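You operate a simulated robot arm through the tools that you are given. There is no shell and no other tool.

The job below is to be done with a simulated two-armed robot. You get a single attempt, and the scene is never put back.

## Task
Line the blue and orange pans; the cream liner goes in the blue.
Fine: the black liner goes in the orange pan; press each till it lies flat; the pans stay where they are.

The check looks at the end state, three seconds after you hand in, the way a careful person would. Anything else that was tipped, shoved, dropped, spilled or broken makes it a failure.

## Robot
Two 7-joint arms with two-finger parallel grippers on one trunk that stands fixed in place. Base frame: the origin is at the foot of the trunk, x ahead of it, y to its left, z up; the work surface is at about z = 0.88. Readings come in m, degrees, newtons and seconds.
The left shoulder is at [0.08, 0.131, 0.947], the right one opposite. With the tool pointing down near the work surface each hand reaches from about 0.38 to 0.84 m from the base axis, measured 20 degrees to its own side. Payload 1.57 kg a hand.
The tool frame of a hand sits at the grasp point between the pads (the TCP): z along the fingers, y along the line on which they close. The tips reach 0.03 m beyond it. Largest opening 0.11 m; finger width 0.024, thickness 0.012; the body of the gripper, 0.048 by 0.112 m, starts 0.078 m behind the TCP.
Orientation is that of the tool frame in the base frame, as [roll, pitch, yaw] about the fixed x, y, z axes, in that order (R = Rz(yaw) Ry(pitch) Rx(roll)). With the fingers straight down and closing along the base's y, the tool's x points along the base's -x, its y along +y and its z along -z.

## Interface
- The arms move only by the tool play_rows. It takes "left_moves", "right_moves" or both (then of equal length, played together; a hand with none holds still); each is a list that holds one entry, the list of rows, each a list of 7 numbers: the shift along the tool's x, y, z in m, then the turn, a rotation vector about the tool's x, y, z in degrees, then the opening, from 0 (shut) to 1 (fully open). In form: [[[dx, dy, dz, wx, wy, wz, fingers], ...]]. A call has 1 to 20 rows; each row shifts and turns the commanded pose from where the row before left it, along the tool's axes as they then stand. Each row takes 0.2 s and may step no farther than 0.05 m and 8.6 degrees from the row before; otherwise, or with a gripper value out of range, the whole call is refused. Where a pose cannot be reached the arm comes as near as it can. A force on the tool above 40 N (or 10 N above the force at the start of the call, whichever is more), or a blocked arm, ends the call early, and 0.2 s more pass. The fingers move at their own pace (about 0.108 m/s each) and stop on an object; they squeeze with about 26 N. The grip force told is the motor's: it shows also when the fingers shut on nothing. Time passes only in rows, and 0.2 s behind the last, so rows that do not move let the fingers close. The reply holds the time, the measured pose of the TCP, the force on the tool along the base axes, the opening and the grip force, in the units named above and with some noise, with the torque about the TCP (base axes, N m) and any sound that the robot's microphone picked up.
- Cameras (640 x 400 px; columns grow to the right, rows downward): "scene" is now at [-0.0574, 0.0083, 1.4272]; the picture's right is [0.04, -1.00, 0.00], its down [-0.53, -0.02, -0.85] and it looks along [0.85, 0.04, -0.53] (base axes); focal length 326 px, centre (320, 200). "left" rides on the left gripper at [0.07, -0.016, -0.141] in its tool frame; the picture's right is [0.23, 0.97, 0.00], its down [-0.86, 0.20, -0.48] and it looks along [-0.47, 0.11, 0.88] (tool axes); focal length 222 px, centre (320, 200). "right" rides on the right gripper at [0.07, 0.016, -0.141] in its tool frame; the picture's right is [-0.23, 0.97, 0.00], its down [-0.86, -0.20, -0.48] and it looks along [-0.47, -0.11, 0.88] (tool axes); focal length 222 px, centre (320, 200). There is no depth. A picture from a camera that has moved, and an enlarged one, comes with that camera's place and axes in the base frame and with its lens. The place of the scene camera against the robot may be out by one fixed shift of up to 0.012 m in any direction.
- get_image(camera): a new picture of that camera. No time passes.
- pan_tilt(pan, tilt): turns the head with the scene camera to pan (to the left, within 109 degrees either way) and tilt (down, from -29 to 69), counted from straight ahead of the robot. It gives what a move gives.
- zoom(camera, box): a new picture of the part [left, top, right, bottom] of that camera's present view, enlarged. No time passes.
- hand_in(): hands the job in; it is judged then, once.

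Places have to be worked out from the pictures, the camera data and where the tool is seen. Open the grippers and draw the arms clear of the work before you hand the job in, unless the task says otherwise.

The tools are called after "Emit:" as name(argument=value, ...) on one line, values as JSON. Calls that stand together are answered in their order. play_rows: Moves the arms, as the interface text tells. Its arguments: {"type":"object","properties":{"left_moves":{"type":"array","items":{"type":"array","items":{"type":"array","items":{"type":"number"}}}},"right_moves":{"type":"array","items":{"type":"array","items":{"type":"array","items":{"type":"number"}}}}},"required":[]} The other tools are called the same way: pan_tilt (pan, tilt) turns the head that bears the scene camera; get_image (camera) takes a picture; zoom (camera, box) takes an enlarged picture of a part of a camera's view; hand_in () hands the job in.

At the start:

```text
clock: 0.0
left_ee_pos: [0.5708, 0.2184, 1.1557]
left_tcp_rot: [180.0, 0.0, -179.9]
left_ft_force: [0.6, 0.2, 0.2]
left_wrist_torque: [0.01, -0.02, 0.0]
left_grip_width: 0.1101
left_finger_force: 0.1
right_ee_pos: [0.5487, -0.3136, 1.1397]
right_tcp_rot: [180.0, 0.0, 179.9]
right_ft_force: [-0.6, -0.1, -0.5]
right_wrist_torque: [0.0, 0.01, 0.01]
right_grip_width: 0.1099
right_finger_force: 0.0
head pan, tilt (commanded): [2.6, 32.0]
```

scene: 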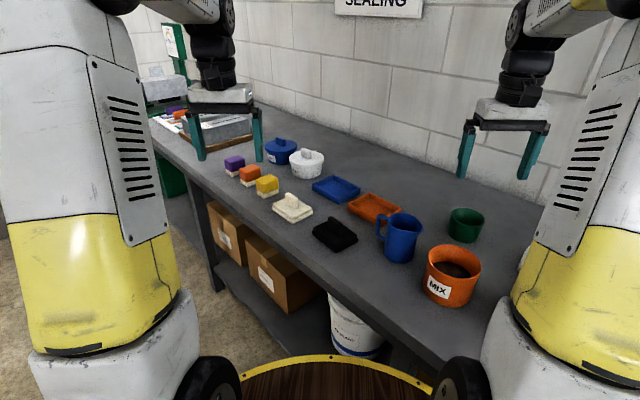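
right: 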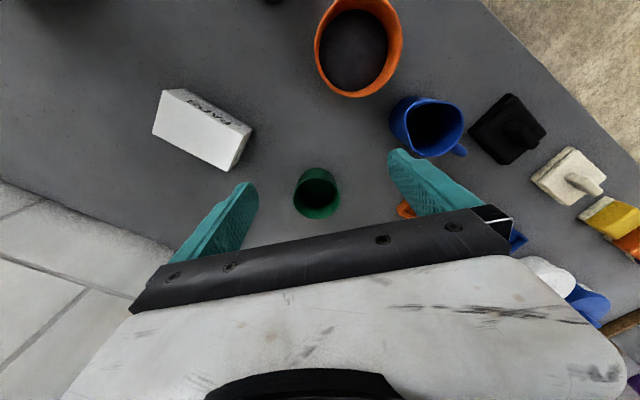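
left: 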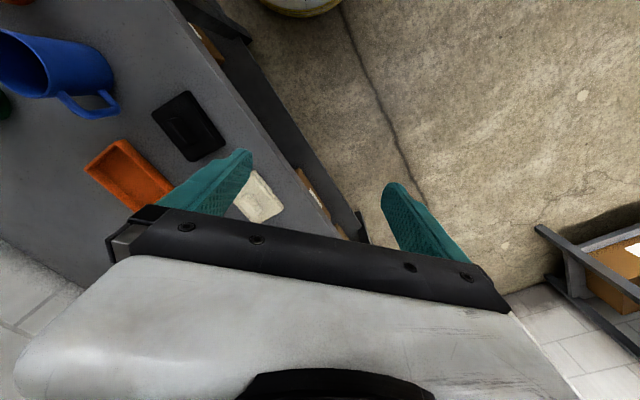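

The scene shows blue and orange pans, with a cream and a black liner nearer the table edge. I'll zoom in to measure them.

Emit:
zoom(camera="scene", box=[250, 160, 430, 272])

Emit:
zoom(camera="left", box=[60, 60, 320, 222])

Emit:
zoom(camera="right", box=[380, 60, 640, 222])

```text
3.56 times, centred on (340, 216) of scene
camera zoom: at [-0.0574, 0.0083, 1.4272], right [0.04, -1.0, 0.0], down [-0.53, -0.02, -0.85], along [0.85, 0.04, -0.53], focal length 1160 px, centre (249, 143)
```

zoom: 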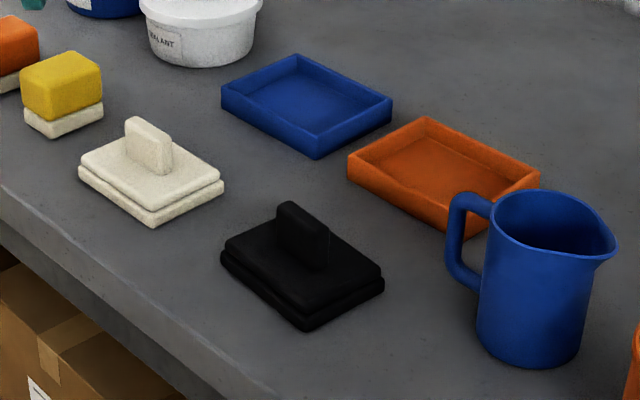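

```text
2.46 times, centred on (190, 141) of left
camera zoom: at [0.5023, 0.2023, 1.2987], right [-0.23, 0.97, 0.0], down [0.86, 0.2, 0.48], along [0.47, 0.11, -0.88], focal length 547 px, centre (640, 345)
```

zoom: 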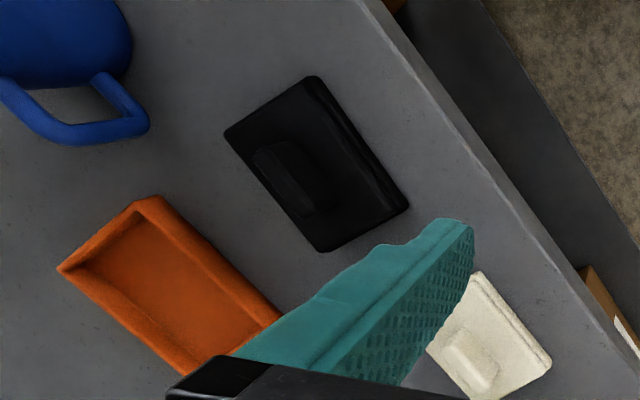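

```text
2.46 times, centred on (510, 141) of right
camera zoom: at [0.4804, -0.2987, 1.2818], right [0.23, 0.97, 0.0], down [0.86, -0.2, 0.48], along [0.47, -0.11, -0.88], focal length 547 px, centre (-148, 345)
```

zoom: 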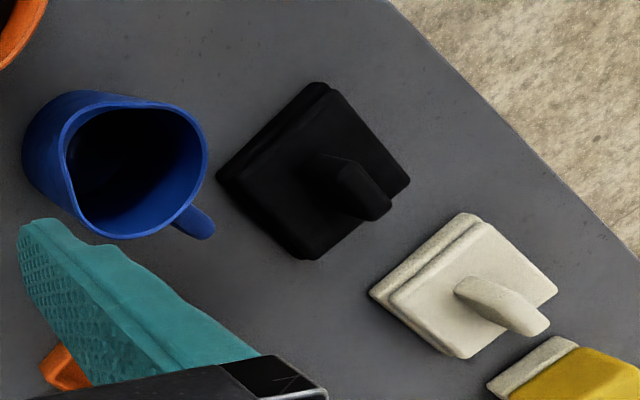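

The scene camera puts the black liner near (0.63, 0.00), the cream at (0.75, 0.13), the orange pan at (0.755, -0.11) and the blue pan at (0.87, 0.00). All have their long axes near 45°. I'll draw the left arm away and bring the right hand over, yawed 45°, to look with its wrist camera.

Emit:
play_rows(left_moves=[[[0.024, 0.04, -0.01, 0, 0, 0, 1], [0.024, 0.04, -0.01, 0, 0, 0, 1], [0.024, 0.04, -0.01, 0, 0, 0, 1], [0.024, 0.04, -0.01, 0, 0, 0, 1], [0.024, 0.04, -0.01, 0, 0, 0, 1], [0, 0, 0, 0, 0, 0, 1], [0, 0, 0, 0, 0, 0, 1], [0, 0, 0, 0, 0, 0, 1], [0, 0, 0, 0, 0, 0, 1], [0, 0, 0, 0, 0, 0, 1], [0, 0, 0, 0, 0, 0, 1], [0, 0, 0, 0, 0, 0, 1]]], right_moves=[[[-0.015, 0.045, 0, 0, 0, 0, 1], [-0.015, 0.045, 0, 0, 0, 0, 1], [-0.015, 0.045, 0, 0, 0, 0, 1], [-0.015, 0.045, 0, 0, 0, 0, 1], [-0.015, 0.045, 0, 0, 0, 0, 1], [-0.015, 0.045, 0, 0, 0, 0, 1], [0, 0, 0, 0, 0, -7.5, 1], [0, 0, 0, 0, 0, -7.5, 1], [0, 0, 0, 0, 0, -7.5, 1], [0, 0, 0, 0, 0, -7.5, 1], [0, 0, 0, 0, 0, -7.5, 1], [0, 0, 0, 0, 0, -7.5, 1]]])

```text
clock: 2.6
left_ee_pos: [0.4487, 0.4202, 1.2057]
left_tcp_rot: [180.0, 0.0, -179.9]
left_ft_force: [0.4, 0.6, 0.0]
left_wrist_torque: [0.03, -0.03, 0.02]
left_grip_width: 0.11
left_finger_force: 0.0
right_ee_pos: [0.6394, -0.0439, 1.1404]
right_tcp_rot: [-180.0, 0.0, -134.9]
right_ft_force: [0.1, 0.3, 1.0]
right_wrist_torque: [0.03, -0.01, 0.0]
right_grip_width: 0.1098
right_finger_force: 0.0
head pan, tilt (commanded): [2.6, 32.0]
```

The right hand is at (0.639, -0.044, 1.140) with yaw -135°, as intended. I'll take its wrist picture and a scene picture.

Emit:
get_image(camera="right")

Emit:
get_image(camera="scene")

```text
taken
camera right: at [0.5789, -0.0826, 1.2825], right [-0.53, 0.85, 0.0], down [0.74, 0.47, 0.48], along [0.41, 0.25, -0.88], focal length 222 px, centre (320, 200)
```

right: 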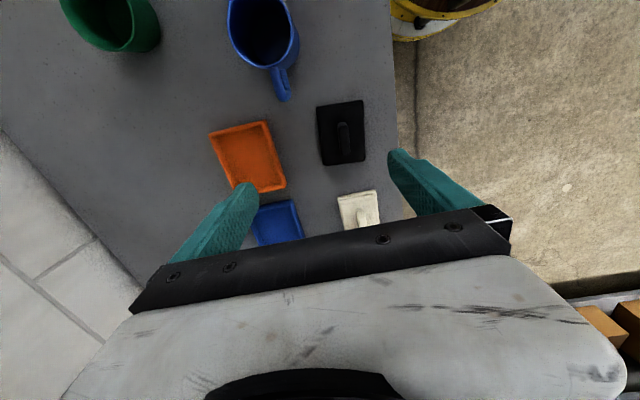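

```text
taken
camera scene: at [-0.0574, 0.0084, 1.4272], right [0.04, -1.0, 0.0], down [-0.53, -0.02, -0.85], along [0.85, 0.04, -0.53], focal length 326 px, centre (320, 200)
```

scene: 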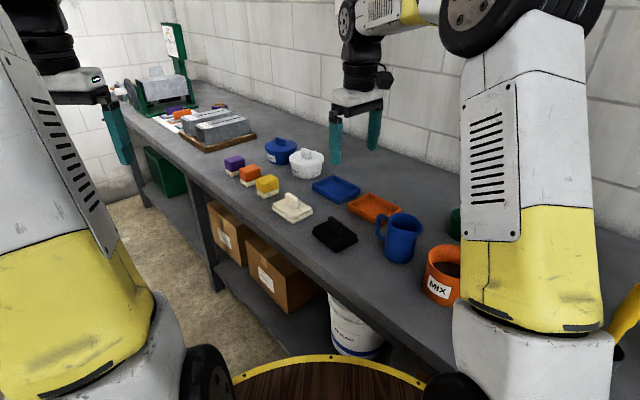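

Wrist view shows the orange pan and black liner plainly, with the blue pan and cream liner partly hidden. I'll enlarge this region.

Emit:
zoom(camera="right", box=[190, 80, 390, 205])

Emit:
zoom(camera="right", box=[300, 90, 380, 140])

```text
3.20 times, centred on (290, 142) of right
camera zoom: at [0.5789, -0.0826, 1.2825], right [-0.53, 0.85, 0.0], down [0.74, 0.47, 0.48], along [0.41, 0.25, -0.88], focal length 711 px, centre (416, 384)
```

zoom: 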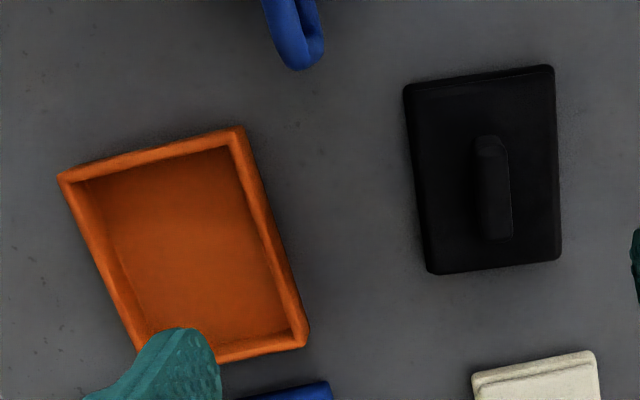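

```text
8.00 times, centred on (340, 115) of right
camera zoom: at [0.5789, -0.0826, 1.2825], right [-0.53, 0.85, 0.0], down [0.74, 0.47, 0.48], along [0.41, 0.25, -0.88], focal length 1777 px, centre (160, 880)
```

zoom: 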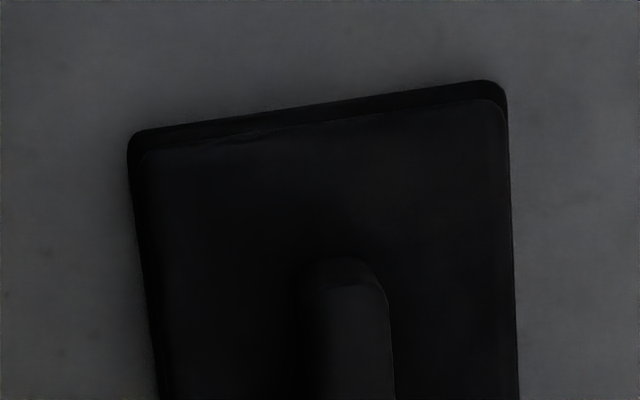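

From this view the black liner's long axis is about 40° and the orange pan's about 44°. I'll drop the camera closer, TCP to about (0.72, -0.04, 1.02) with the tips well above everything below, to measure more finely.

Emit:
play_rows(right_moves=[[[-0.0149, -0.0136, 0.03, 0, 0, 0, 1], [-0.0149, -0.0136, 0.03, 0, 0, 0, 1], [-0.0149, -0.0136, 0.03, 0, 0, 0, 1], [-0.0149, -0.0136, 0.03, 0, 0, 0, 1], [0, 0, 0, 0, 0, 0, 1]]])

Emit:
get_image(camera="right")

Emit:
zoom(camera="right", box=[140, 60, 300, 160])

Emit:
zoom(camera="right", box=[280, 30, 440, 130])

```text
clock: 3.8
left_ee_pos: [0.4486, 0.4205, 1.2046]
left_tcp_rot: [-179.9, 0.0, 180.0]
left_ft_force: [0.0, 0.2, 0.1]
left_wrist_torque: [0.04, 0.03, 0.0]
left_grip_width: 0.1099
left_finger_force: 0.1
right_ee_pos: [0.7214, -0.0405, 1.022]
right_tcp_rot: [-180.0, 0.0, -135.0]
right_ft_force: [-0.3, -0.4, 0.4]
right_wrist_torque: [0.01, -0.01, 0.0]
right_grip_width: 0.11
right_finger_force: 0.0
head pan, tilt (commanded): [2.6, 32.0]
```

```text
taken
camera right: at [0.6604, -0.0792, 1.1639], right [-0.53, 0.85, 0.0], down [0.75, 0.46, 0.48], along [0.41, 0.25, -0.88], focal length 222 px, centre (320, 200)
```

right: 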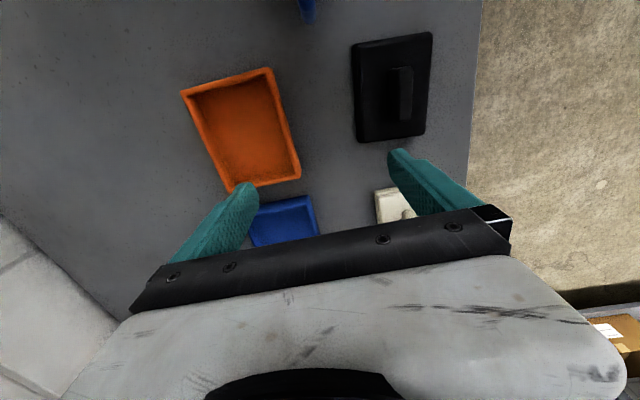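

```text
4.00 times, centred on (220, 110) of right
camera zoom: at [0.6604, -0.0792, 1.1639], right [-0.53, 0.85, 0.0], down [0.75, 0.46, 0.48], along [0.41, 0.25, -0.88], focal length 888 px, centre (720, 560)
```

zoom: 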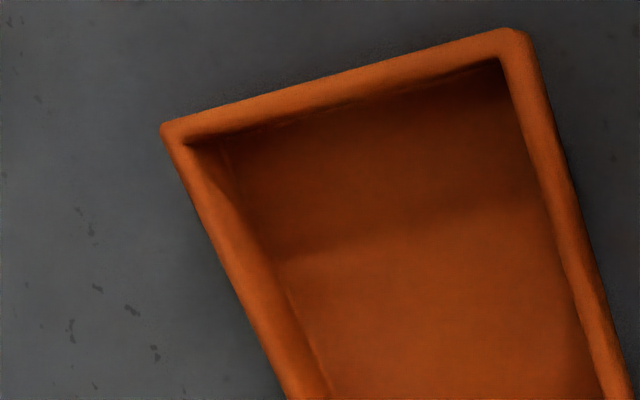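

```text
4.00 times, centred on (360, 80) of right
camera zoom: at [0.6604, -0.0792, 1.1639], right [-0.53, 0.85, 0.0], down [0.75, 0.46, 0.48], along [0.41, 0.25, -0.88], focal length 888 px, centre (160, 680)
```

zoom: 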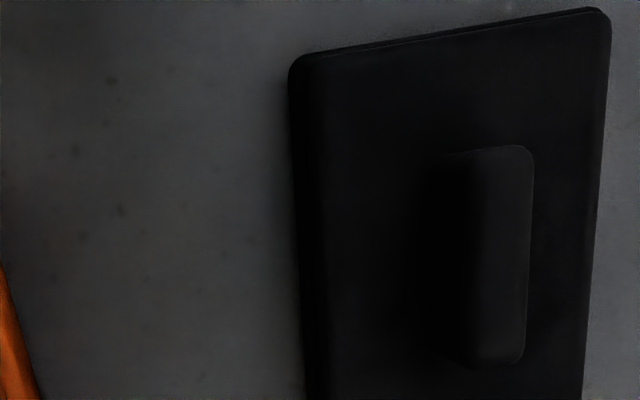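

Now both whole outlines, enlarged, for corner measurements.

Emit:
zoom(camera="right", box=[160, 60, 384, 200])

Emit:
zoom(camera="right", box=[310, 25, 502, 145])

```text
2.86 times, centred on (272, 130) of right
camera zoom: at [0.6604, -0.0792, 1.1639], right [-0.53, 0.85, 0.0], down [0.75, 0.46, 0.48], along [0.41, 0.25, -0.88], focal length 635 px, centre (457, 400)
```

zoom: 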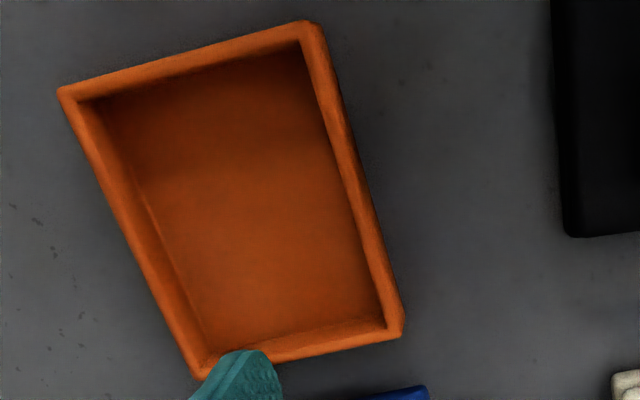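

```text
3.33 times, centred on (406, 85) of right
camera zoom: at [0.6604, -0.0792, 1.1639], right [-0.53, 0.85, 0.0], down [0.75, 0.46, 0.48], along [0.41, 0.25, -0.88], focal length 740 px, centre (33, 583)
```

zoom: 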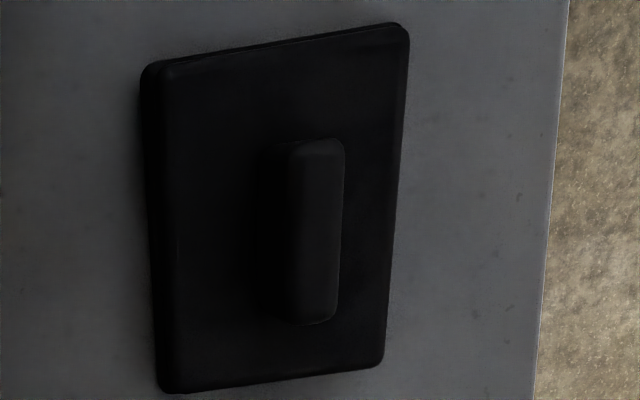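

Working it out: the black liner's centre is about (0.631, -0.004) with long axis 40°, fin top near z 0.927. The orange pan's centre is about (0.7575, -0.120) with long axis 44.3°, rim near z 0.902. I'll hover over the black fin at yaw 40° with the fingers partly closed and check alignment.

Emit:
play_rows(right_moves=[[[0.0127, 0.0299, 0.0073, 0, 0, 0, 0.6], [0.0127, 0.0299, 0.0073, 0, 0, 0, 0.6], [0.0127, 0.0299, 0.0073, 0, 0, 0, 0.6], [0, 0, 0, 0, 0, 5, 0.6], [0, 0, 0, 0, 0, 0, 0.6]]])

Emit:
get_image(camera="right")

Emit:
zoom(camera="right", box=[240, 80, 432, 200])

```text
clock: 5.0
left_ee_pos: [0.4485, 0.4191, 1.2051]
left_tcp_rot: [-179.9, 0.0, -180.0]
left_ft_force: [-0.8, 0.1, 0.0]
left_wrist_torque: [0.0, 0.04, -0.02]
left_grip_width: 0.1099
left_finger_force: 0.1
right_ee_pos: [0.6281, -0.0054, 0.9985]
right_tcp_rot: [-179.9, 0.0, -140.1]
right_ft_force: [-0.2, -0.6, -0.4]
right_wrist_torque: [0.01, -0.01, -0.02]
right_grip_width: 0.0663
right_finger_force: 0.0
head pan, tilt (commanded): [2.6, 32.0]
```

```text
taken
camera right: at [0.5659, -0.038, 1.1407], right [-0.45, 0.89, 0.0], down [0.78, 0.4, 0.48], along [0.43, 0.22, -0.88], focal length 222 px, centre (320, 200)
```

right: 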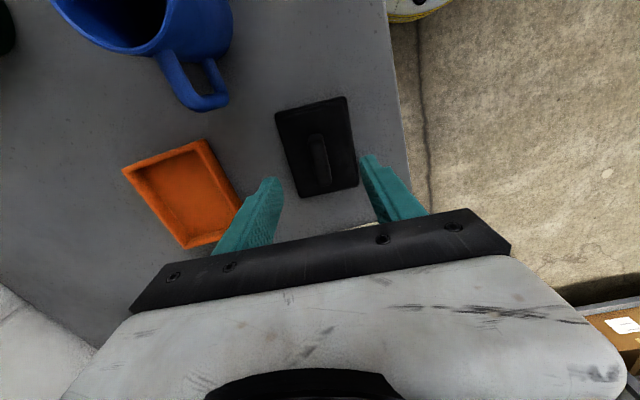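

```text
3.33 times, centred on (336, 140) of right
camera zoom: at [0.5659, -0.038, 1.1407], right [-0.45, 0.89, 0.0], down [0.78, 0.4, 0.48], along [0.43, 0.22, -0.88], focal length 740 px, centre (267, 400)
```

zoom: 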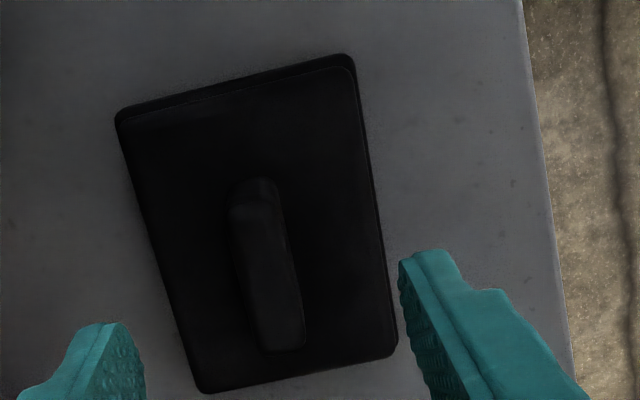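

The fin's centre comes out at (0.633, -0.004) and the yaw matches the gripper to within half a degree. I'll shift 5 mm, descend to z ≈ 0.935 and close on the fin.

Emit:
play_rows(right_moves=[[[-0.0049, -0.002, 0.02, 0, 0, 0, 0.6], [0, 0, 0.022, 0, 0, 0, 0.6], [0, 0, 0.0215, 0, 0, 0, 0.6], [0, 0, 0, 0, 0, 0, 0.6]]])

Emit:
zoom(camera="right", box=[208, 80, 432, 220])

Emit:
zoom(camera="scene", box=[272, 180, 400, 260])

```text
clock: 6.0
left_ee_pos: [0.4477, 0.4204, 1.2057]
left_tcp_rot: [180.0, 0.0, -179.9]
left_ft_force: [-0.3, 0.5, 0.9]
left_wrist_torque: [-0.03, 0.01, 0.02]
left_grip_width: 0.1099
left_finger_force: 0.0
right_ee_pos: [0.6348, -0.0025, 0.9348]
right_tcp_rot: [-180.0, 0.1, -140.0]
right_ft_force: [0.5, -0.2, -0.5]
right_wrist_torque: [-0.04, -0.01, 0.0]
right_grip_width: 0.0659
right_finger_force: 0.1
head pan, tilt (commanded): [2.6, 32.0]
```

```text
2.86 times, centred on (320, 150) of right
camera zoom: at [0.5719, -0.0354, 1.0774], right [-0.45, 0.89, 0.0], down [0.78, 0.4, 0.48], along [0.43, 0.22, -0.88], focal length 635 px, centre (320, 343)
```

zoom: 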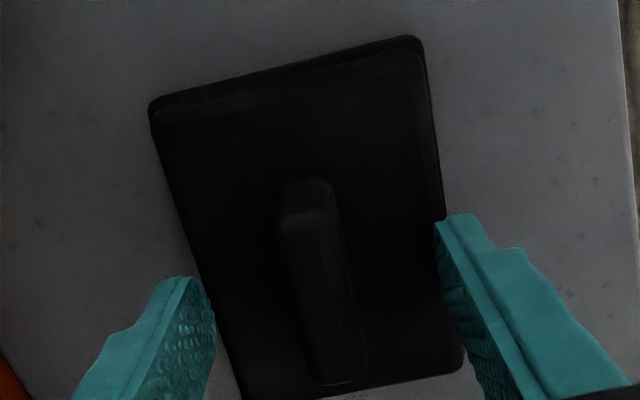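

```text
5.00 times, centred on (336, 220) of scene
camera zoom: at [-0.0574, 0.0084, 1.4272], right [0.04, -1.0, 0.0], down [-0.53, -0.02, -0.85], along [0.85, 0.04, -0.53], focal length 1631 px, centre (240, 100)
```

zoom: 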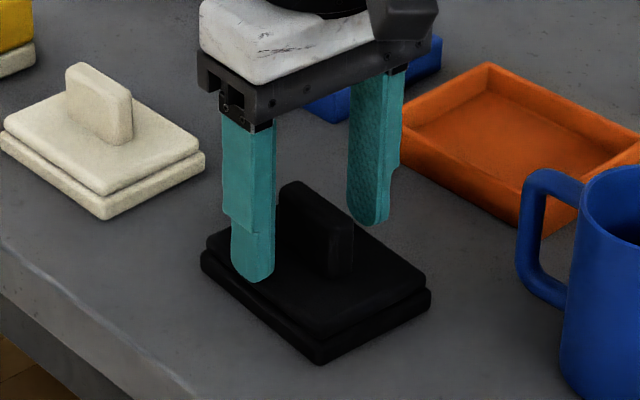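

The fingers straddle the fin with the tips just above the plate. Now I close on it.

Emit:
play_rows(right_moves=[[[0, 0, 0, 0, 0, 0, 0], [0, 0, 0, 0, 0, 0, 0], [0, 0, 0, 0, 0, 0, 0], [0, 0, 0, 0, 0, 0, 0]]])

Emit:
zoom(camera="scene", box=[272, 180, 400, 260])

Emit:
zoom(camera="right", box=[208, 80, 432, 220])

```text
clock: 7.0
left_ee_pos: [0.4493, 0.4197, 1.2055]
left_tcp_rot: [180.0, 0.0, -180.0]
left_ft_force: [1.1, -0.1, -0.1]
left_wrist_torque: [0.02, 0.01, 0.03]
left_grip_width: 0.1099
left_finger_force: 0.0
right_ee_pos: [0.6345, -0.0025, 0.9369]
right_tcp_rot: [180.0, -0.1, -140.0]
right_ft_force: [0.7, 0.3, 0.5]
right_wrist_torque: [0.0, 0.01, 0.0]
right_grip_width: 0.015
right_finger_force: 25.7
head pan, tilt (commanded): [2.6, 32.0]
```

```text
5.00 times, centred on (336, 220) of scene
camera zoom: at [-0.0574, 0.0084, 1.4272], right [0.04, -1.0, 0.0], down [-0.53, -0.02, -0.85], along [0.85, 0.04, -0.53], focal length 1631 px, centre (240, 100)
```

zoom: 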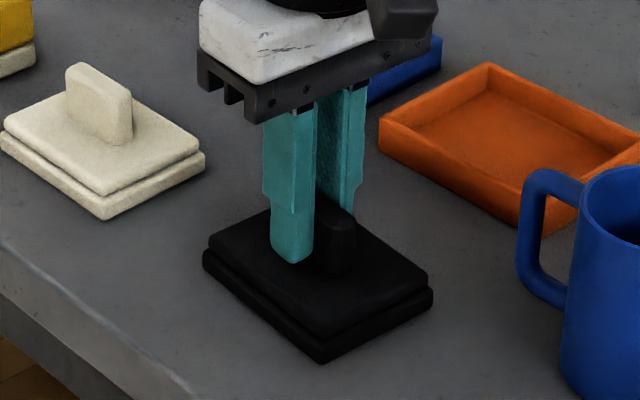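

```text
2.86 times, centred on (320, 150) of right
camera zoom: at [0.572, -0.0353, 1.0776], right [-0.45, 0.89, 0.0], down [0.78, 0.4, 0.48], along [0.43, 0.22, -0.88], focal length 635 px, centre (320, 343)
```

zoom: 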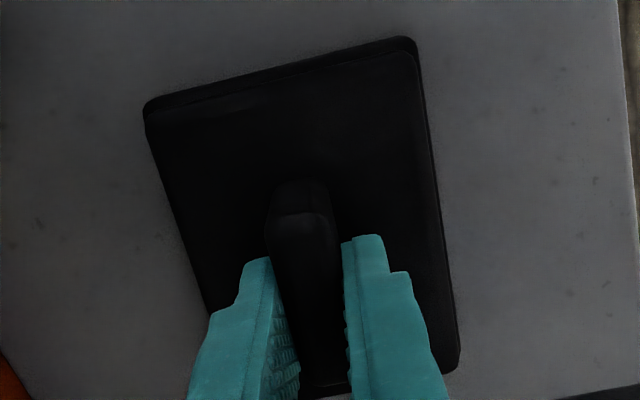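

Gripped (width 15 mm, 25.7 N). I lift straight up 0.1 m and look at how the liner hangs.

Emit:
play_rows(right_moves=[[[0, 0, -0.01, 0, 0, 0, 0], [0, 0, -0.03, 0, 0, 0, 0], [0, 0, -0.03, 0, 0, 0, 0], [0, 0, -0.03, 0, 0, 0, 0], [0, 0, 0, 0, 0, 0, 0]]])

Emit:
get_image(camera="right")

Emit:
zoom(camera="scene", box=[240, 120, 432, 240])

```text
clock: 8.2
left_ee_pos: [0.448, 0.4216, 1.2057]
left_tcp_rot: [-180.0, 0.0, 179.9]
left_ft_force: [0.6, 0.9, -0.7]
left_wrist_torque: [0.0, -0.03, 0.02]
left_grip_width: 0.1098
left_finger_force: 0.1
right_ee_pos: [0.6343, -0.0021, 1.0354]
right_tcp_rot: [-180.0, 0.0, -139.9]
right_ft_force: [0.1, -0.5, -0.9]
right_wrist_torque: [0.0, -0.01, -0.02]
right_grip_width: 0.015
right_finger_force: 26.0
head pan, tilt (commanded): [2.6, 32.0]
```

```text
taken
camera right: at [0.5718, -0.0353, 1.1776], right [-0.45, 0.89, 0.0], down [0.78, 0.4, 0.48], along [0.43, 0.22, -0.88], focal length 222 px, centre (320, 200)
```

right: 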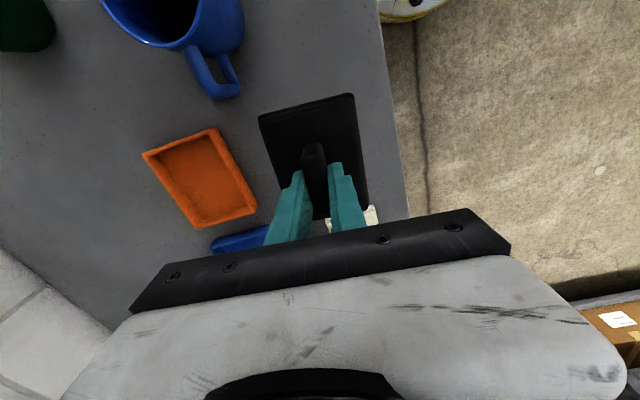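

```text
3.33 times, centred on (336, 180) of scene
camera zoom: at [-0.0574, 0.0084, 1.4272], right [0.04, -1.0, 0.0], down [-0.53, -0.02, -0.85], along [0.85, 0.04, -0.53], focal length 1088 px, centre (267, 267)
```

zoom: 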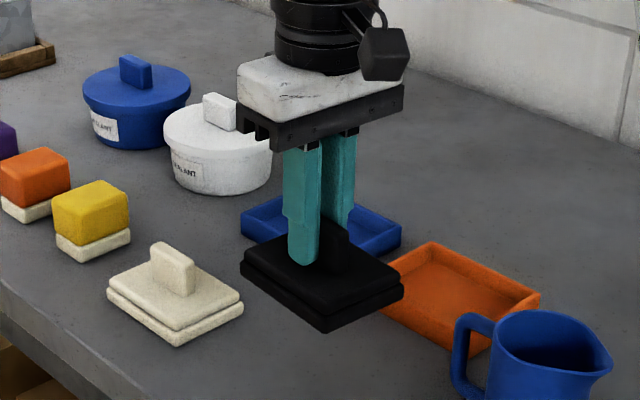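

It hangs level. I zoom on it in the wrist camera to get its pose within the hand.

Emit:
zoom(camera="right", box=[208, 85, 416, 215])

```text
3.08 times, centred on (312, 150) of right
camera zoom: at [0.5718, -0.0353, 1.1776], right [-0.45, 0.89, 0.0], down [0.78, 0.4, 0.48], along [0.43, 0.22, -0.88], focal length 684 px, centre (345, 354)
```

zoom: 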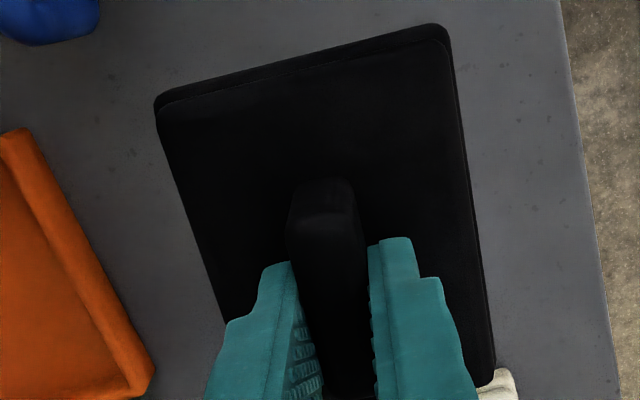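

The liner sits centred across the fingers and about 2.5 mm toward the near side along the fin, turned less than half a degree. I'll take another look at the orange pan from here to refine its place.

Emit:
zoom(camera="right", box=[130, 120, 274, 210])

Emit:
zoom(camera="right", box=[130, 150, 274, 240])

```text
4.44 times, centred on (202, 165) of right
camera zoom: at [0.5718, -0.0353, 1.1776], right [-0.45, 0.89, 0.0], down [0.78, 0.4, 0.48], along [0.43, 0.22, -0.88], focal length 987 px, centre (844, 356)
```

zoom: 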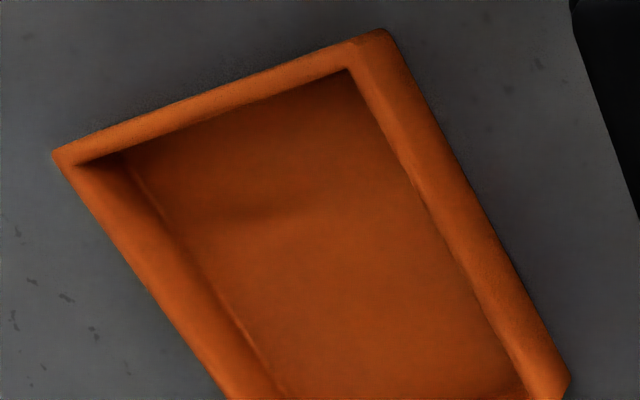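

```text
4.44 times, centred on (202, 195) of right
camera zoom: at [0.5718, -0.0353, 1.1776], right [-0.45, 0.89, 0.0], down [0.78, 0.4, 0.48], along [0.43, 0.22, -0.88], focal length 987 px, centre (844, 222)
```

zoom: 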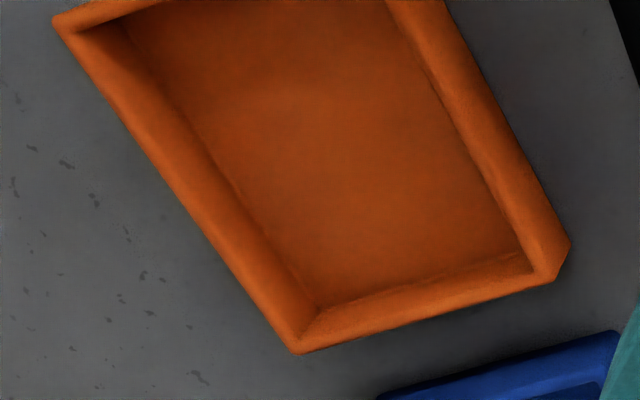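

Three views agree: the orange pan's centre is (0.758, -0.120), yaw 44.8°, inner space about 0.112 × 0.088 against the liner's 0.102 × 0.077. I'll turn 4.7° and carry it over at the present height, which clears the mug handle by about 25 mm sideways.

Emit:
play_rows(right_moves=[[[0, 0, 0, 0, 0, -4.7, 0], [-0.0017, -0.0428, 0, 0, 0, 0, 0], [-0.0017, -0.0428, 0, 0, 0, 0, 0], [-0.0017, -0.0428, 0, 0, 0, 0, 0], [-0.0017, -0.0428, 0, 0, 0, 0, 0], [0, 0, 0, 0, 0, 0, 0], [0, 0, 0, 0, 0, 0, 0]]])

Emit:
get_image(camera="right")

Emit:
get_image(camera="scene")

```text
clock: 9.8
left_ee_pos: [0.448, 0.4209, 1.2048]
left_tcp_rot: [-180.0, 0.0, -179.9]
left_ft_force: [0.0, 0.2, 0.3]
left_wrist_torque: [-0.01, -0.03, -0.01]
left_grip_width: 0.11
left_finger_force: 0.0
right_ee_pos: [0.7592, -0.1217, 1.0345]
right_tcp_rot: [179.9, 0.0, -135.3]
right_ft_force: [0.7, -0.4, -0.6]
right_wrist_torque: [-0.01, 0.0, -0.05]
right_grip_width: 0.015
right_finger_force: 26.0
head pan, tilt (commanded): [2.6, 32.0]
```

```text
taken
camera right: at [0.6991, -0.1586, 1.1762], right [-0.52, 0.85, 0.0], down [0.75, 0.46, 0.48], along [0.41, 0.25, -0.88], focal length 222 px, centre (320, 200)
```

right: 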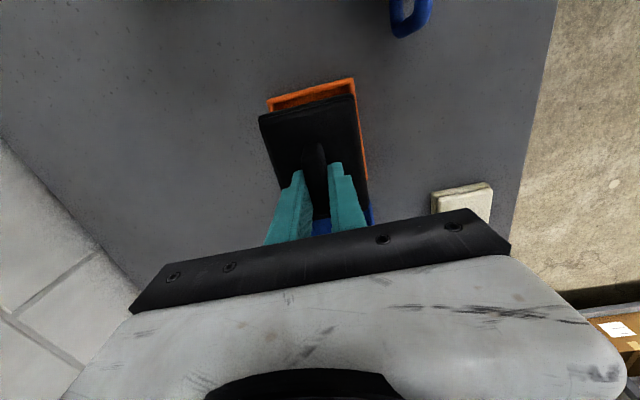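

```text
taken
camera scene: at [-0.0574, 0.0083, 1.4272], right [0.04, -1.0, 0.0], down [-0.53, -0.02, -0.85], along [0.85, 0.04, -0.53], focal length 326 px, centre (320, 200)
```

scene: 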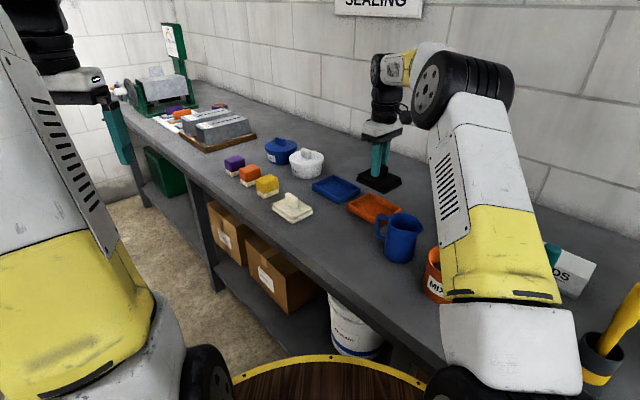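

The liner is over the orange pan. I zoom to compare the liner with the visible pan edges before lowering.

Emit:
zoom(camera="right", box=[240, 70, 400, 170])

Emit:
zoom(camera="right", box=[240, 130, 400, 230])

```text
4.00 times, centred on (320, 120) of right
camera zoom: at [0.6991, -0.1586, 1.1762], right [-0.52, 0.85, 0.0], down [0.75, 0.46, 0.48], along [0.41, 0.25, -0.88], focal length 888 px, centre (320, 520)
```

zoom: 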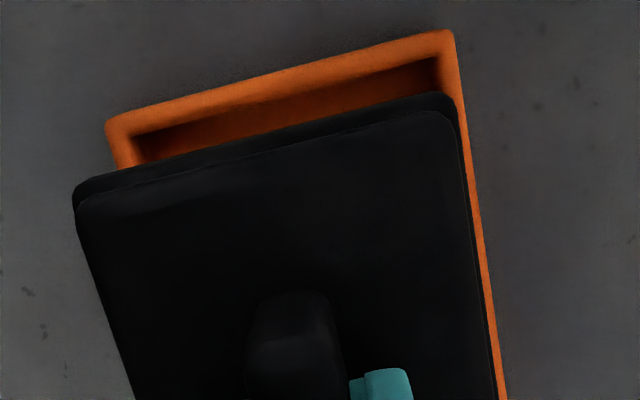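

```text
4.00 times, centred on (320, 180) of right
camera zoom: at [0.6991, -0.1586, 1.1762], right [-0.52, 0.85, 0.0], down [0.75, 0.46, 0.48], along [0.41, 0.25, -0.88], focal length 888 px, centre (320, 280)
```

zoom: 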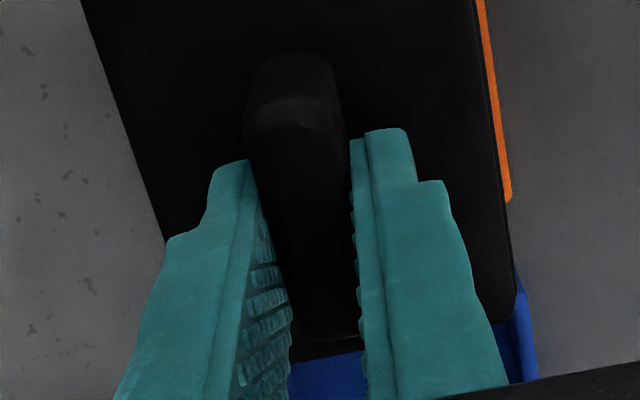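

From this view the pan centre lies 2 mm to one side of the liner's in the hand frame, matching the earlier estimate. I correct (-2, +2.3 mm) and lower until the liner's underside is just above the rim.

Emit:
play_rows(right_moves=[[[-0.002, 0.0023, 0.02, 0, 0, 0, 0], [0, 0, 0.025, 0, 0, 0, 0], [0, 0, 0.022, 0, 0, 0, 0], [0, 0, 0, 0, 0, 0, 0], [0, 0, 0, 0, 0, 0, 0]]])

Emit:
zoom(camera="right", box=[240, 70, 400, 170])

Emit:
zoom(camera="scene", box=[310, 160, 438, 240])

```text
clock: 11.0
left_ee_pos: [0.4474, 0.4209, 1.2056]
left_tcp_rot: [180.0, 0.0, 180.0]
left_ft_force: [0.8, -0.2, 0.4]
left_wrist_torque: [-0.03, -0.01, 0.04]
left_grip_width: 0.11
left_finger_force: 0.1
right_ee_pos: [0.7587, -0.1181, 0.967]
right_tcp_rot: [179.9, 0.0, -135.3]
right_ft_force: [-0.8, 0.7, -0.6]
right_wrist_torque: [0.01, 0.03, 0.02]
right_grip_width: 0.0151
right_finger_force: 25.9
head pan, tilt (commanded): [2.6, 32.0]
```

```text
4.00 times, centred on (320, 120) of right
camera zoom: at [0.7, -0.1553, 1.11], right [-0.52, 0.85, 0.0], down [0.75, 0.46, 0.48], along [0.41, 0.25, -0.88], focal length 888 px, centre (320, 520)
```

zoom: 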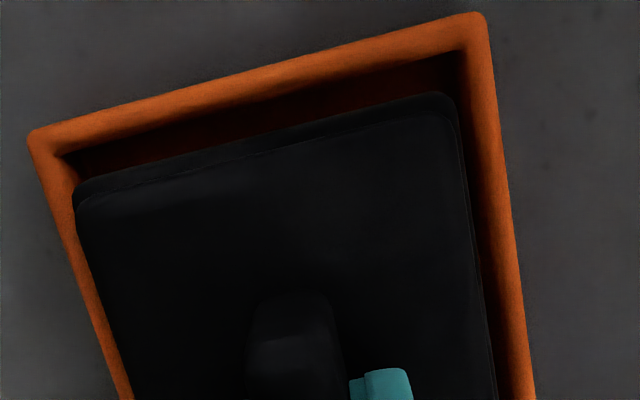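

```text
5.00 times, centred on (374, 200) of scene
camera zoom: at [-0.0574, 0.0084, 1.4272], right [0.04, -1.0, 0.0], down [-0.53, -0.02, -0.85], along [0.85, 0.04, -0.53], focal length 1631 px, centre (50, 200)
```

zoom: 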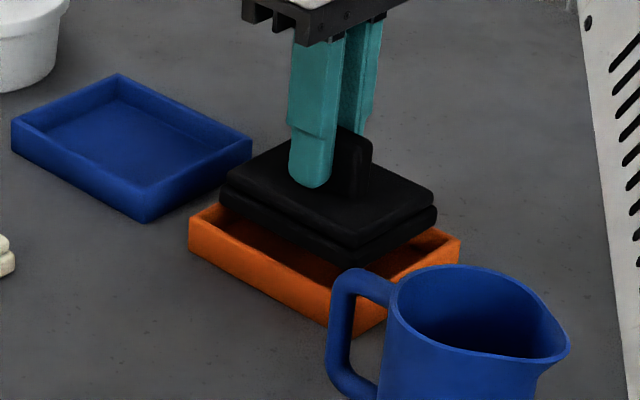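

Centred to within a millimetre. I lower into the pan in shrinking steps, watching the force.

Emit:
play_rows(right_moves=[[[0.0005, 0.0005, 0.01, 0, 0, 0, 0], [0, 0, 0.008, 0, 0, 0, 0], [0, 0, 0.003, 0, 0, 0, 0], [0, 0, 0, 0, 0, 0, 0]]])

Emit:
zoom(camera="right", box=[240, 70, 400, 170])

Emit:
zoom(camera="scene", box=[310, 160, 438, 240])

```text
clock: 12.0
left_ee_pos: [0.4484, 0.4208, 1.2058]
left_tcp_rot: [-180.0, 0.1, -180.0]
left_ft_force: [0.6, 0.1, 0.3]
left_wrist_torque: [0.0, 0.0, -0.03]
left_grip_width: 0.1101
left_finger_force: 0.1
right_ee_pos: [0.7592, -0.1174, 0.9465]
right_tcp_rot: [180.0, -0.1, -135.2]
right_ft_force: [0.6, -0.7, -0.4]
right_wrist_torque: [0.0, 0.01, -0.01]
right_grip_width: 0.015
right_finger_force: 26.4
head pan, tilt (commanded): [2.6, 32.0]
```

```text
4.00 times, centred on (320, 120) of right
camera zoom: at [0.6996, -0.1552, 1.0886], right [-0.52, 0.85, 0.0], down [0.75, 0.46, 0.48], along [0.41, 0.25, -0.88], focal length 888 px, centre (320, 520)
```

zoom: 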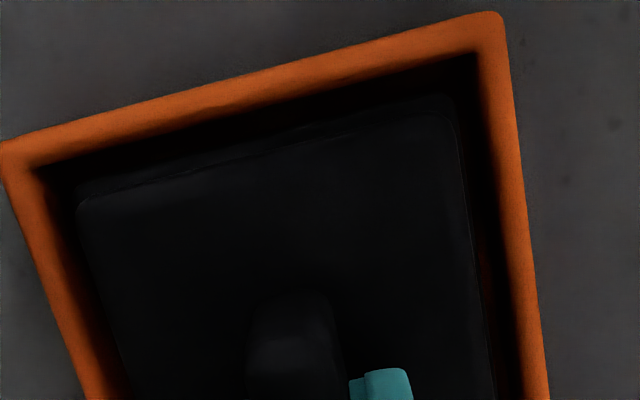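

```text
5.00 times, centred on (374, 200) of scene
camera zoom: at [-0.0574, 0.0084, 1.4272], right [0.04, -1.0, 0.0], down [-0.53, -0.02, -0.85], along [0.85, 0.04, -0.53], focal length 1631 px, centre (50, 200)
```

zoom: 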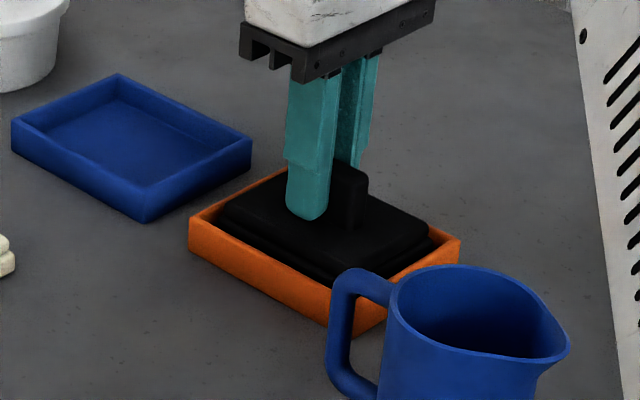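

No contact yet and it's inside the rim all round. I continue down in 1.5–2 mm steps.

Emit:
play_rows(right_moves=[[[0, 0, 0.002, 0, 0, 0, 0], [0, 0, 0.002, 0, 0, 0, 0], [0, 0, 0.0015, 0, 0, 0, 0], [0, 0, 0, 0, 0, 0, 0]]])

```text
clock: 13.0
left_ee_pos: [0.4478, 0.4201, 1.2049]
left_tcp_rot: [180.0, 0.1, 180.0]
left_ft_force: [0.4, -0.4, 0.5]
left_wrist_torque: [-0.02, 0.03, 0.0]
left_grip_width: 0.1101
left_finger_force: 0.0
right_ee_pos: [0.7579, -0.1165, 0.9413]
right_tcp_rot: [180.0, -0.1, -135.3]
right_ft_force: [-1.0, -0.9, 3.3]
right_wrist_torque: [-0.05, 0.1, -0.02]
right_grip_width: 0.015
right_finger_force: 26.2
head pan, tilt (commanded): [2.6, 32.0]
```

First contact: 3.3 N upward. I press on a bit more, a millimetre at a time.

Emit:
play_rows(right_moves=[[[0, 0, 0.001, 0, 0, 0, 0], [0, 0, 0.001, 0, 0, 0, 0], [0, 0, 0, 0, 0, 0, 0]]])

Emit:
zoom(camera="right", box=[240, 70, 400, 170])

Emit:
zoom(camera="scene", box=[334, 175, 414, 225])

```text
clock: 13.8
left_ee_pos: [0.4468, 0.42, 1.2059]
left_tcp_rot: [180.0, 0.0, -179.9]
left_ft_force: [0.8, -0.3, -0.3]
left_wrist_torque: [0.0, -0.01, 0.0]
left_grip_width: 0.1101
left_finger_force: 0.0
right_ee_pos: [0.7593, -0.1154, 0.9412]
right_tcp_rot: [-179.9, 0.1, -135.3]
right_ft_force: [-2.2, 0.3, 21.8]
right_wrist_torque: [-0.1, 0.36, 0.01]
right_grip_width: 0.0151
right_finger_force: 26.4
head pan, tilt (commanded): [2.6, 32.0]
```

```text
4.00 times, centred on (320, 120) of right
camera zoom: at [0.699, -0.154, 1.0831], right [-0.52, 0.85, 0.0], down [0.75, 0.46, 0.48], along [0.41, 0.25, -0.88], focal length 888 px, centre (320, 520)
```

zoom: 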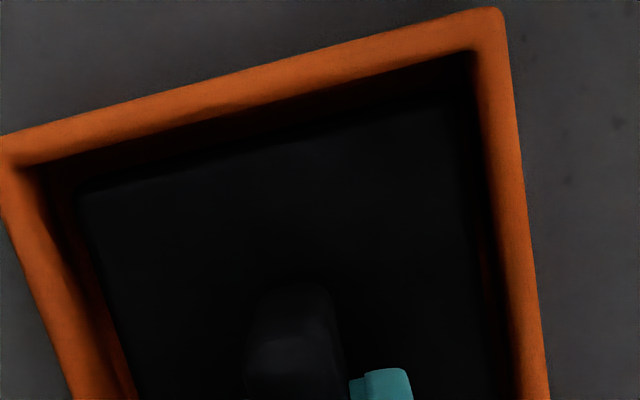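

```text
8.00 times, centred on (374, 200) of scene
camera zoom: at [-0.0584, 0.0085, 1.4271], right [0.04, -1.0, 0.0], down [-0.53, -0.02, -0.85], along [0.85, 0.04, -0.53], focal length 2610 px, centre (-112, 200)
```

zoom: 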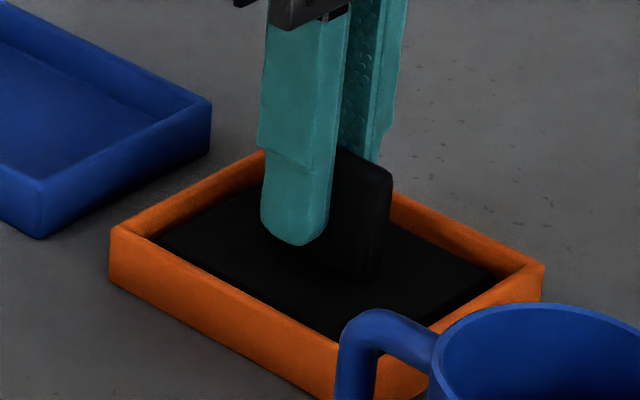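

22 N of push-back with the TCP stopped at z 0.941, so the liner bottoms on the pan floor (about 5 mm thick). One more half-millimetre of press, then ease off and open slightly.

Emit:
play_rows(right_moves=[[[0, 0, 0.0008, 0, 0, 0, 0], [0, 0, 0, 0, 0, 0, 0]]])

```text
clock: 14.4
left_ee_pos: [0.4473, 0.4212, 1.2057]
left_tcp_rot: [-180.0, 0.0, -179.9]
left_ft_force: [0.3, 0.1, -0.6]
left_wrist_torque: [0.0, -0.03, 0.03]
left_grip_width: 0.1102
left_finger_force: 0.1
right_ee_pos: [0.7601, -0.1161, 0.9416]
right_tcp_rot: [-179.8, 0.2, -135.3]
right_ft_force: [-1.1, 0.4, 33.9]
right_wrist_torque: [0.03, 0.29, 0.01]
right_grip_width: 0.0151
right_finger_force: 26.2
head pan, tilt (commanded): [2.6, 32.0]
```

34 N and the height hasn't changed, so it's seated. I ease off 3 mm, open the fingers and rise.

Emit:
play_rows(right_moves=[[[0, 0, -0.0015, 0, 0, 0, 0], [0, 0, -0.0015, 0, 0, 0, 0], [0, 0, 0, 0, 0, 0, 0]]])

Emit:
play_rows(right_moves=[[[0, 0, 0, 0, 0, 0, 0.4], [0, 0, 0, 0, 0, 0, 0.4], [0, 0, 0, 0, 0, 0, 0.4], [0, 0, -0.02, 0, 0, 0, 0.4], [0, 0, -0.03, 0, 0, 0, 0.4], [0, 0, -0.03, 0, 0, 0, 0.4]]])

Emit:
get_image(camera="right")

Emit:
zoom(camera="scene", box=[334, 175, 414, 225])

```text
clock: 15.2
left_ee_pos: [0.4479, 0.421, 1.2054]
left_tcp_rot: [179.9, 0.0, 180.0]
left_ft_force: [0.7, -0.5, 0.2]
left_wrist_torque: [0.03, 0.0, -0.02]
left_grip_width: 0.1102
left_finger_force: 0.1
right_ee_pos: [0.759, -0.1157, 0.9406]
right_tcp_rot: [179.9, 0.0, -135.4]
right_ft_force: [6.8, 0.2, 13.7]
right_wrist_torque: [0.36, -0.59, -0.1]
right_grip_width: 0.0153
right_finger_force: 26.1
head pan, tilt (commanded): [2.6, 32.0]
```

```text
clock: 16.6
left_ee_pos: [0.4481, 0.4214, 1.2058]
left_tcp_rot: [-180.0, -0.1, 180.0]
left_ft_force: [0.3, 0.0, -0.6]
left_wrist_torque: [0.0, 0.0, 0.04]
left_grip_width: 0.1099
left_finger_force: 0.1
right_ee_pos: [0.7592, -0.1165, 1.022]
right_tcp_rot: [179.8, 0.0, -135.3]
right_ft_force: [0.0, -1.6, 0.4]
right_wrist_torque: [0.02, 0.02, 0.02]
right_grip_width: 0.0438
right_finger_force: 0.1
head pan, tilt (commanded): [2.6, 32.0]
```

```text
taken
camera right: at [0.699, -0.1541, 1.165], right [-0.52, 0.85, 0.0], down [0.75, 0.46, 0.48], along [0.41, 0.25, -0.88], focal length 222 px, centre (320, 200)
```

right: 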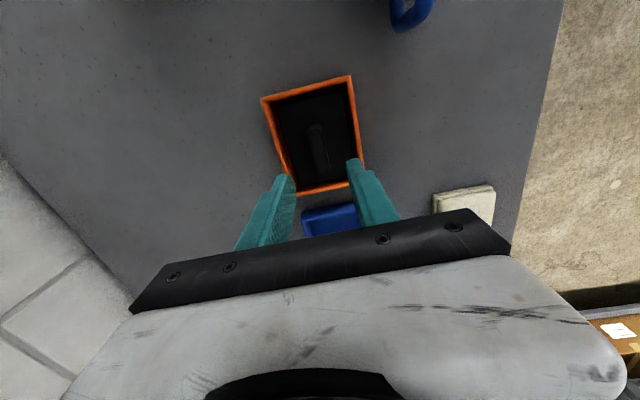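

```text
8.00 times, centred on (374, 200) of scene
camera zoom: at [-0.0572, 0.0083, 1.4272], right [0.04, -1.0, 0.0], down [-0.53, -0.02, -0.85], along [0.85, 0.04, -0.53], focal length 2610 px, centre (-112, 200)
```

zoom: 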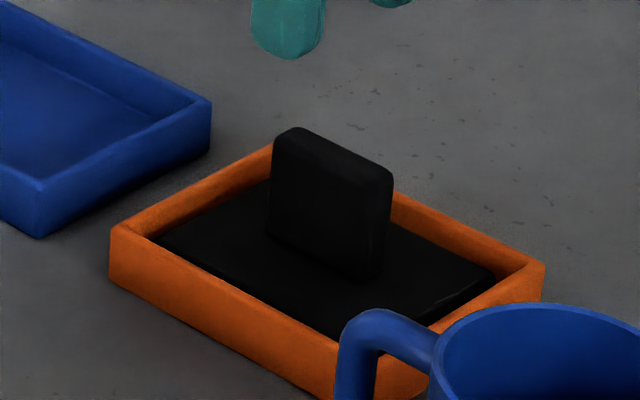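

The black liner is in the orange pan and looks level. A closer look from the wrist camera to judge flatness and that the pan hasn't moved.

Emit:
zoom(camera="right", box=[232, 65, 408, 175])

Emit:
zoom(camera="right", box=[250, 90, 410, 190])

```text
3.64 times, centred on (320, 120) of right
camera zoom: at [0.699, -0.1541, 1.165], right [-0.52, 0.85, 0.0], down [0.75, 0.46, 0.48], along [0.41, 0.25, -0.88], focal length 808 px, centre (320, 491)
```

zoom: 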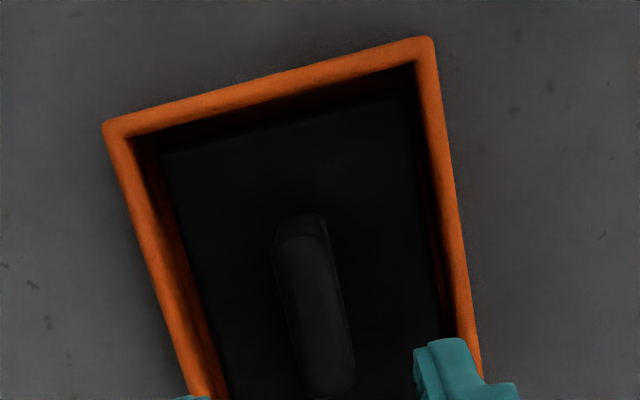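

```text
4.00 times, centred on (330, 140) of right
camera zoom: at [0.699, -0.1541, 1.165], right [-0.52, 0.85, 0.0], down [0.75, 0.46, 0.48], along [0.41, 0.25, -0.88], focal length 888 px, centre (280, 440)
```

zoom: 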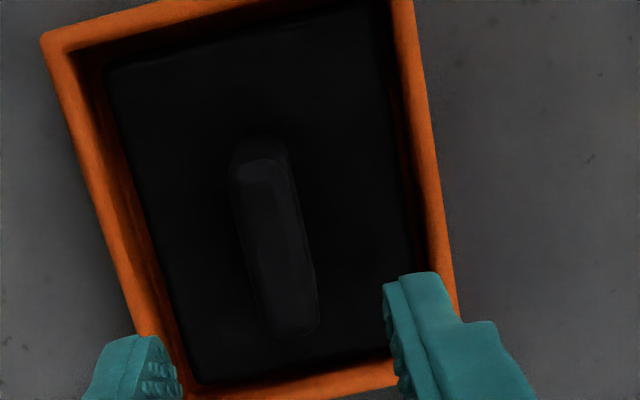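

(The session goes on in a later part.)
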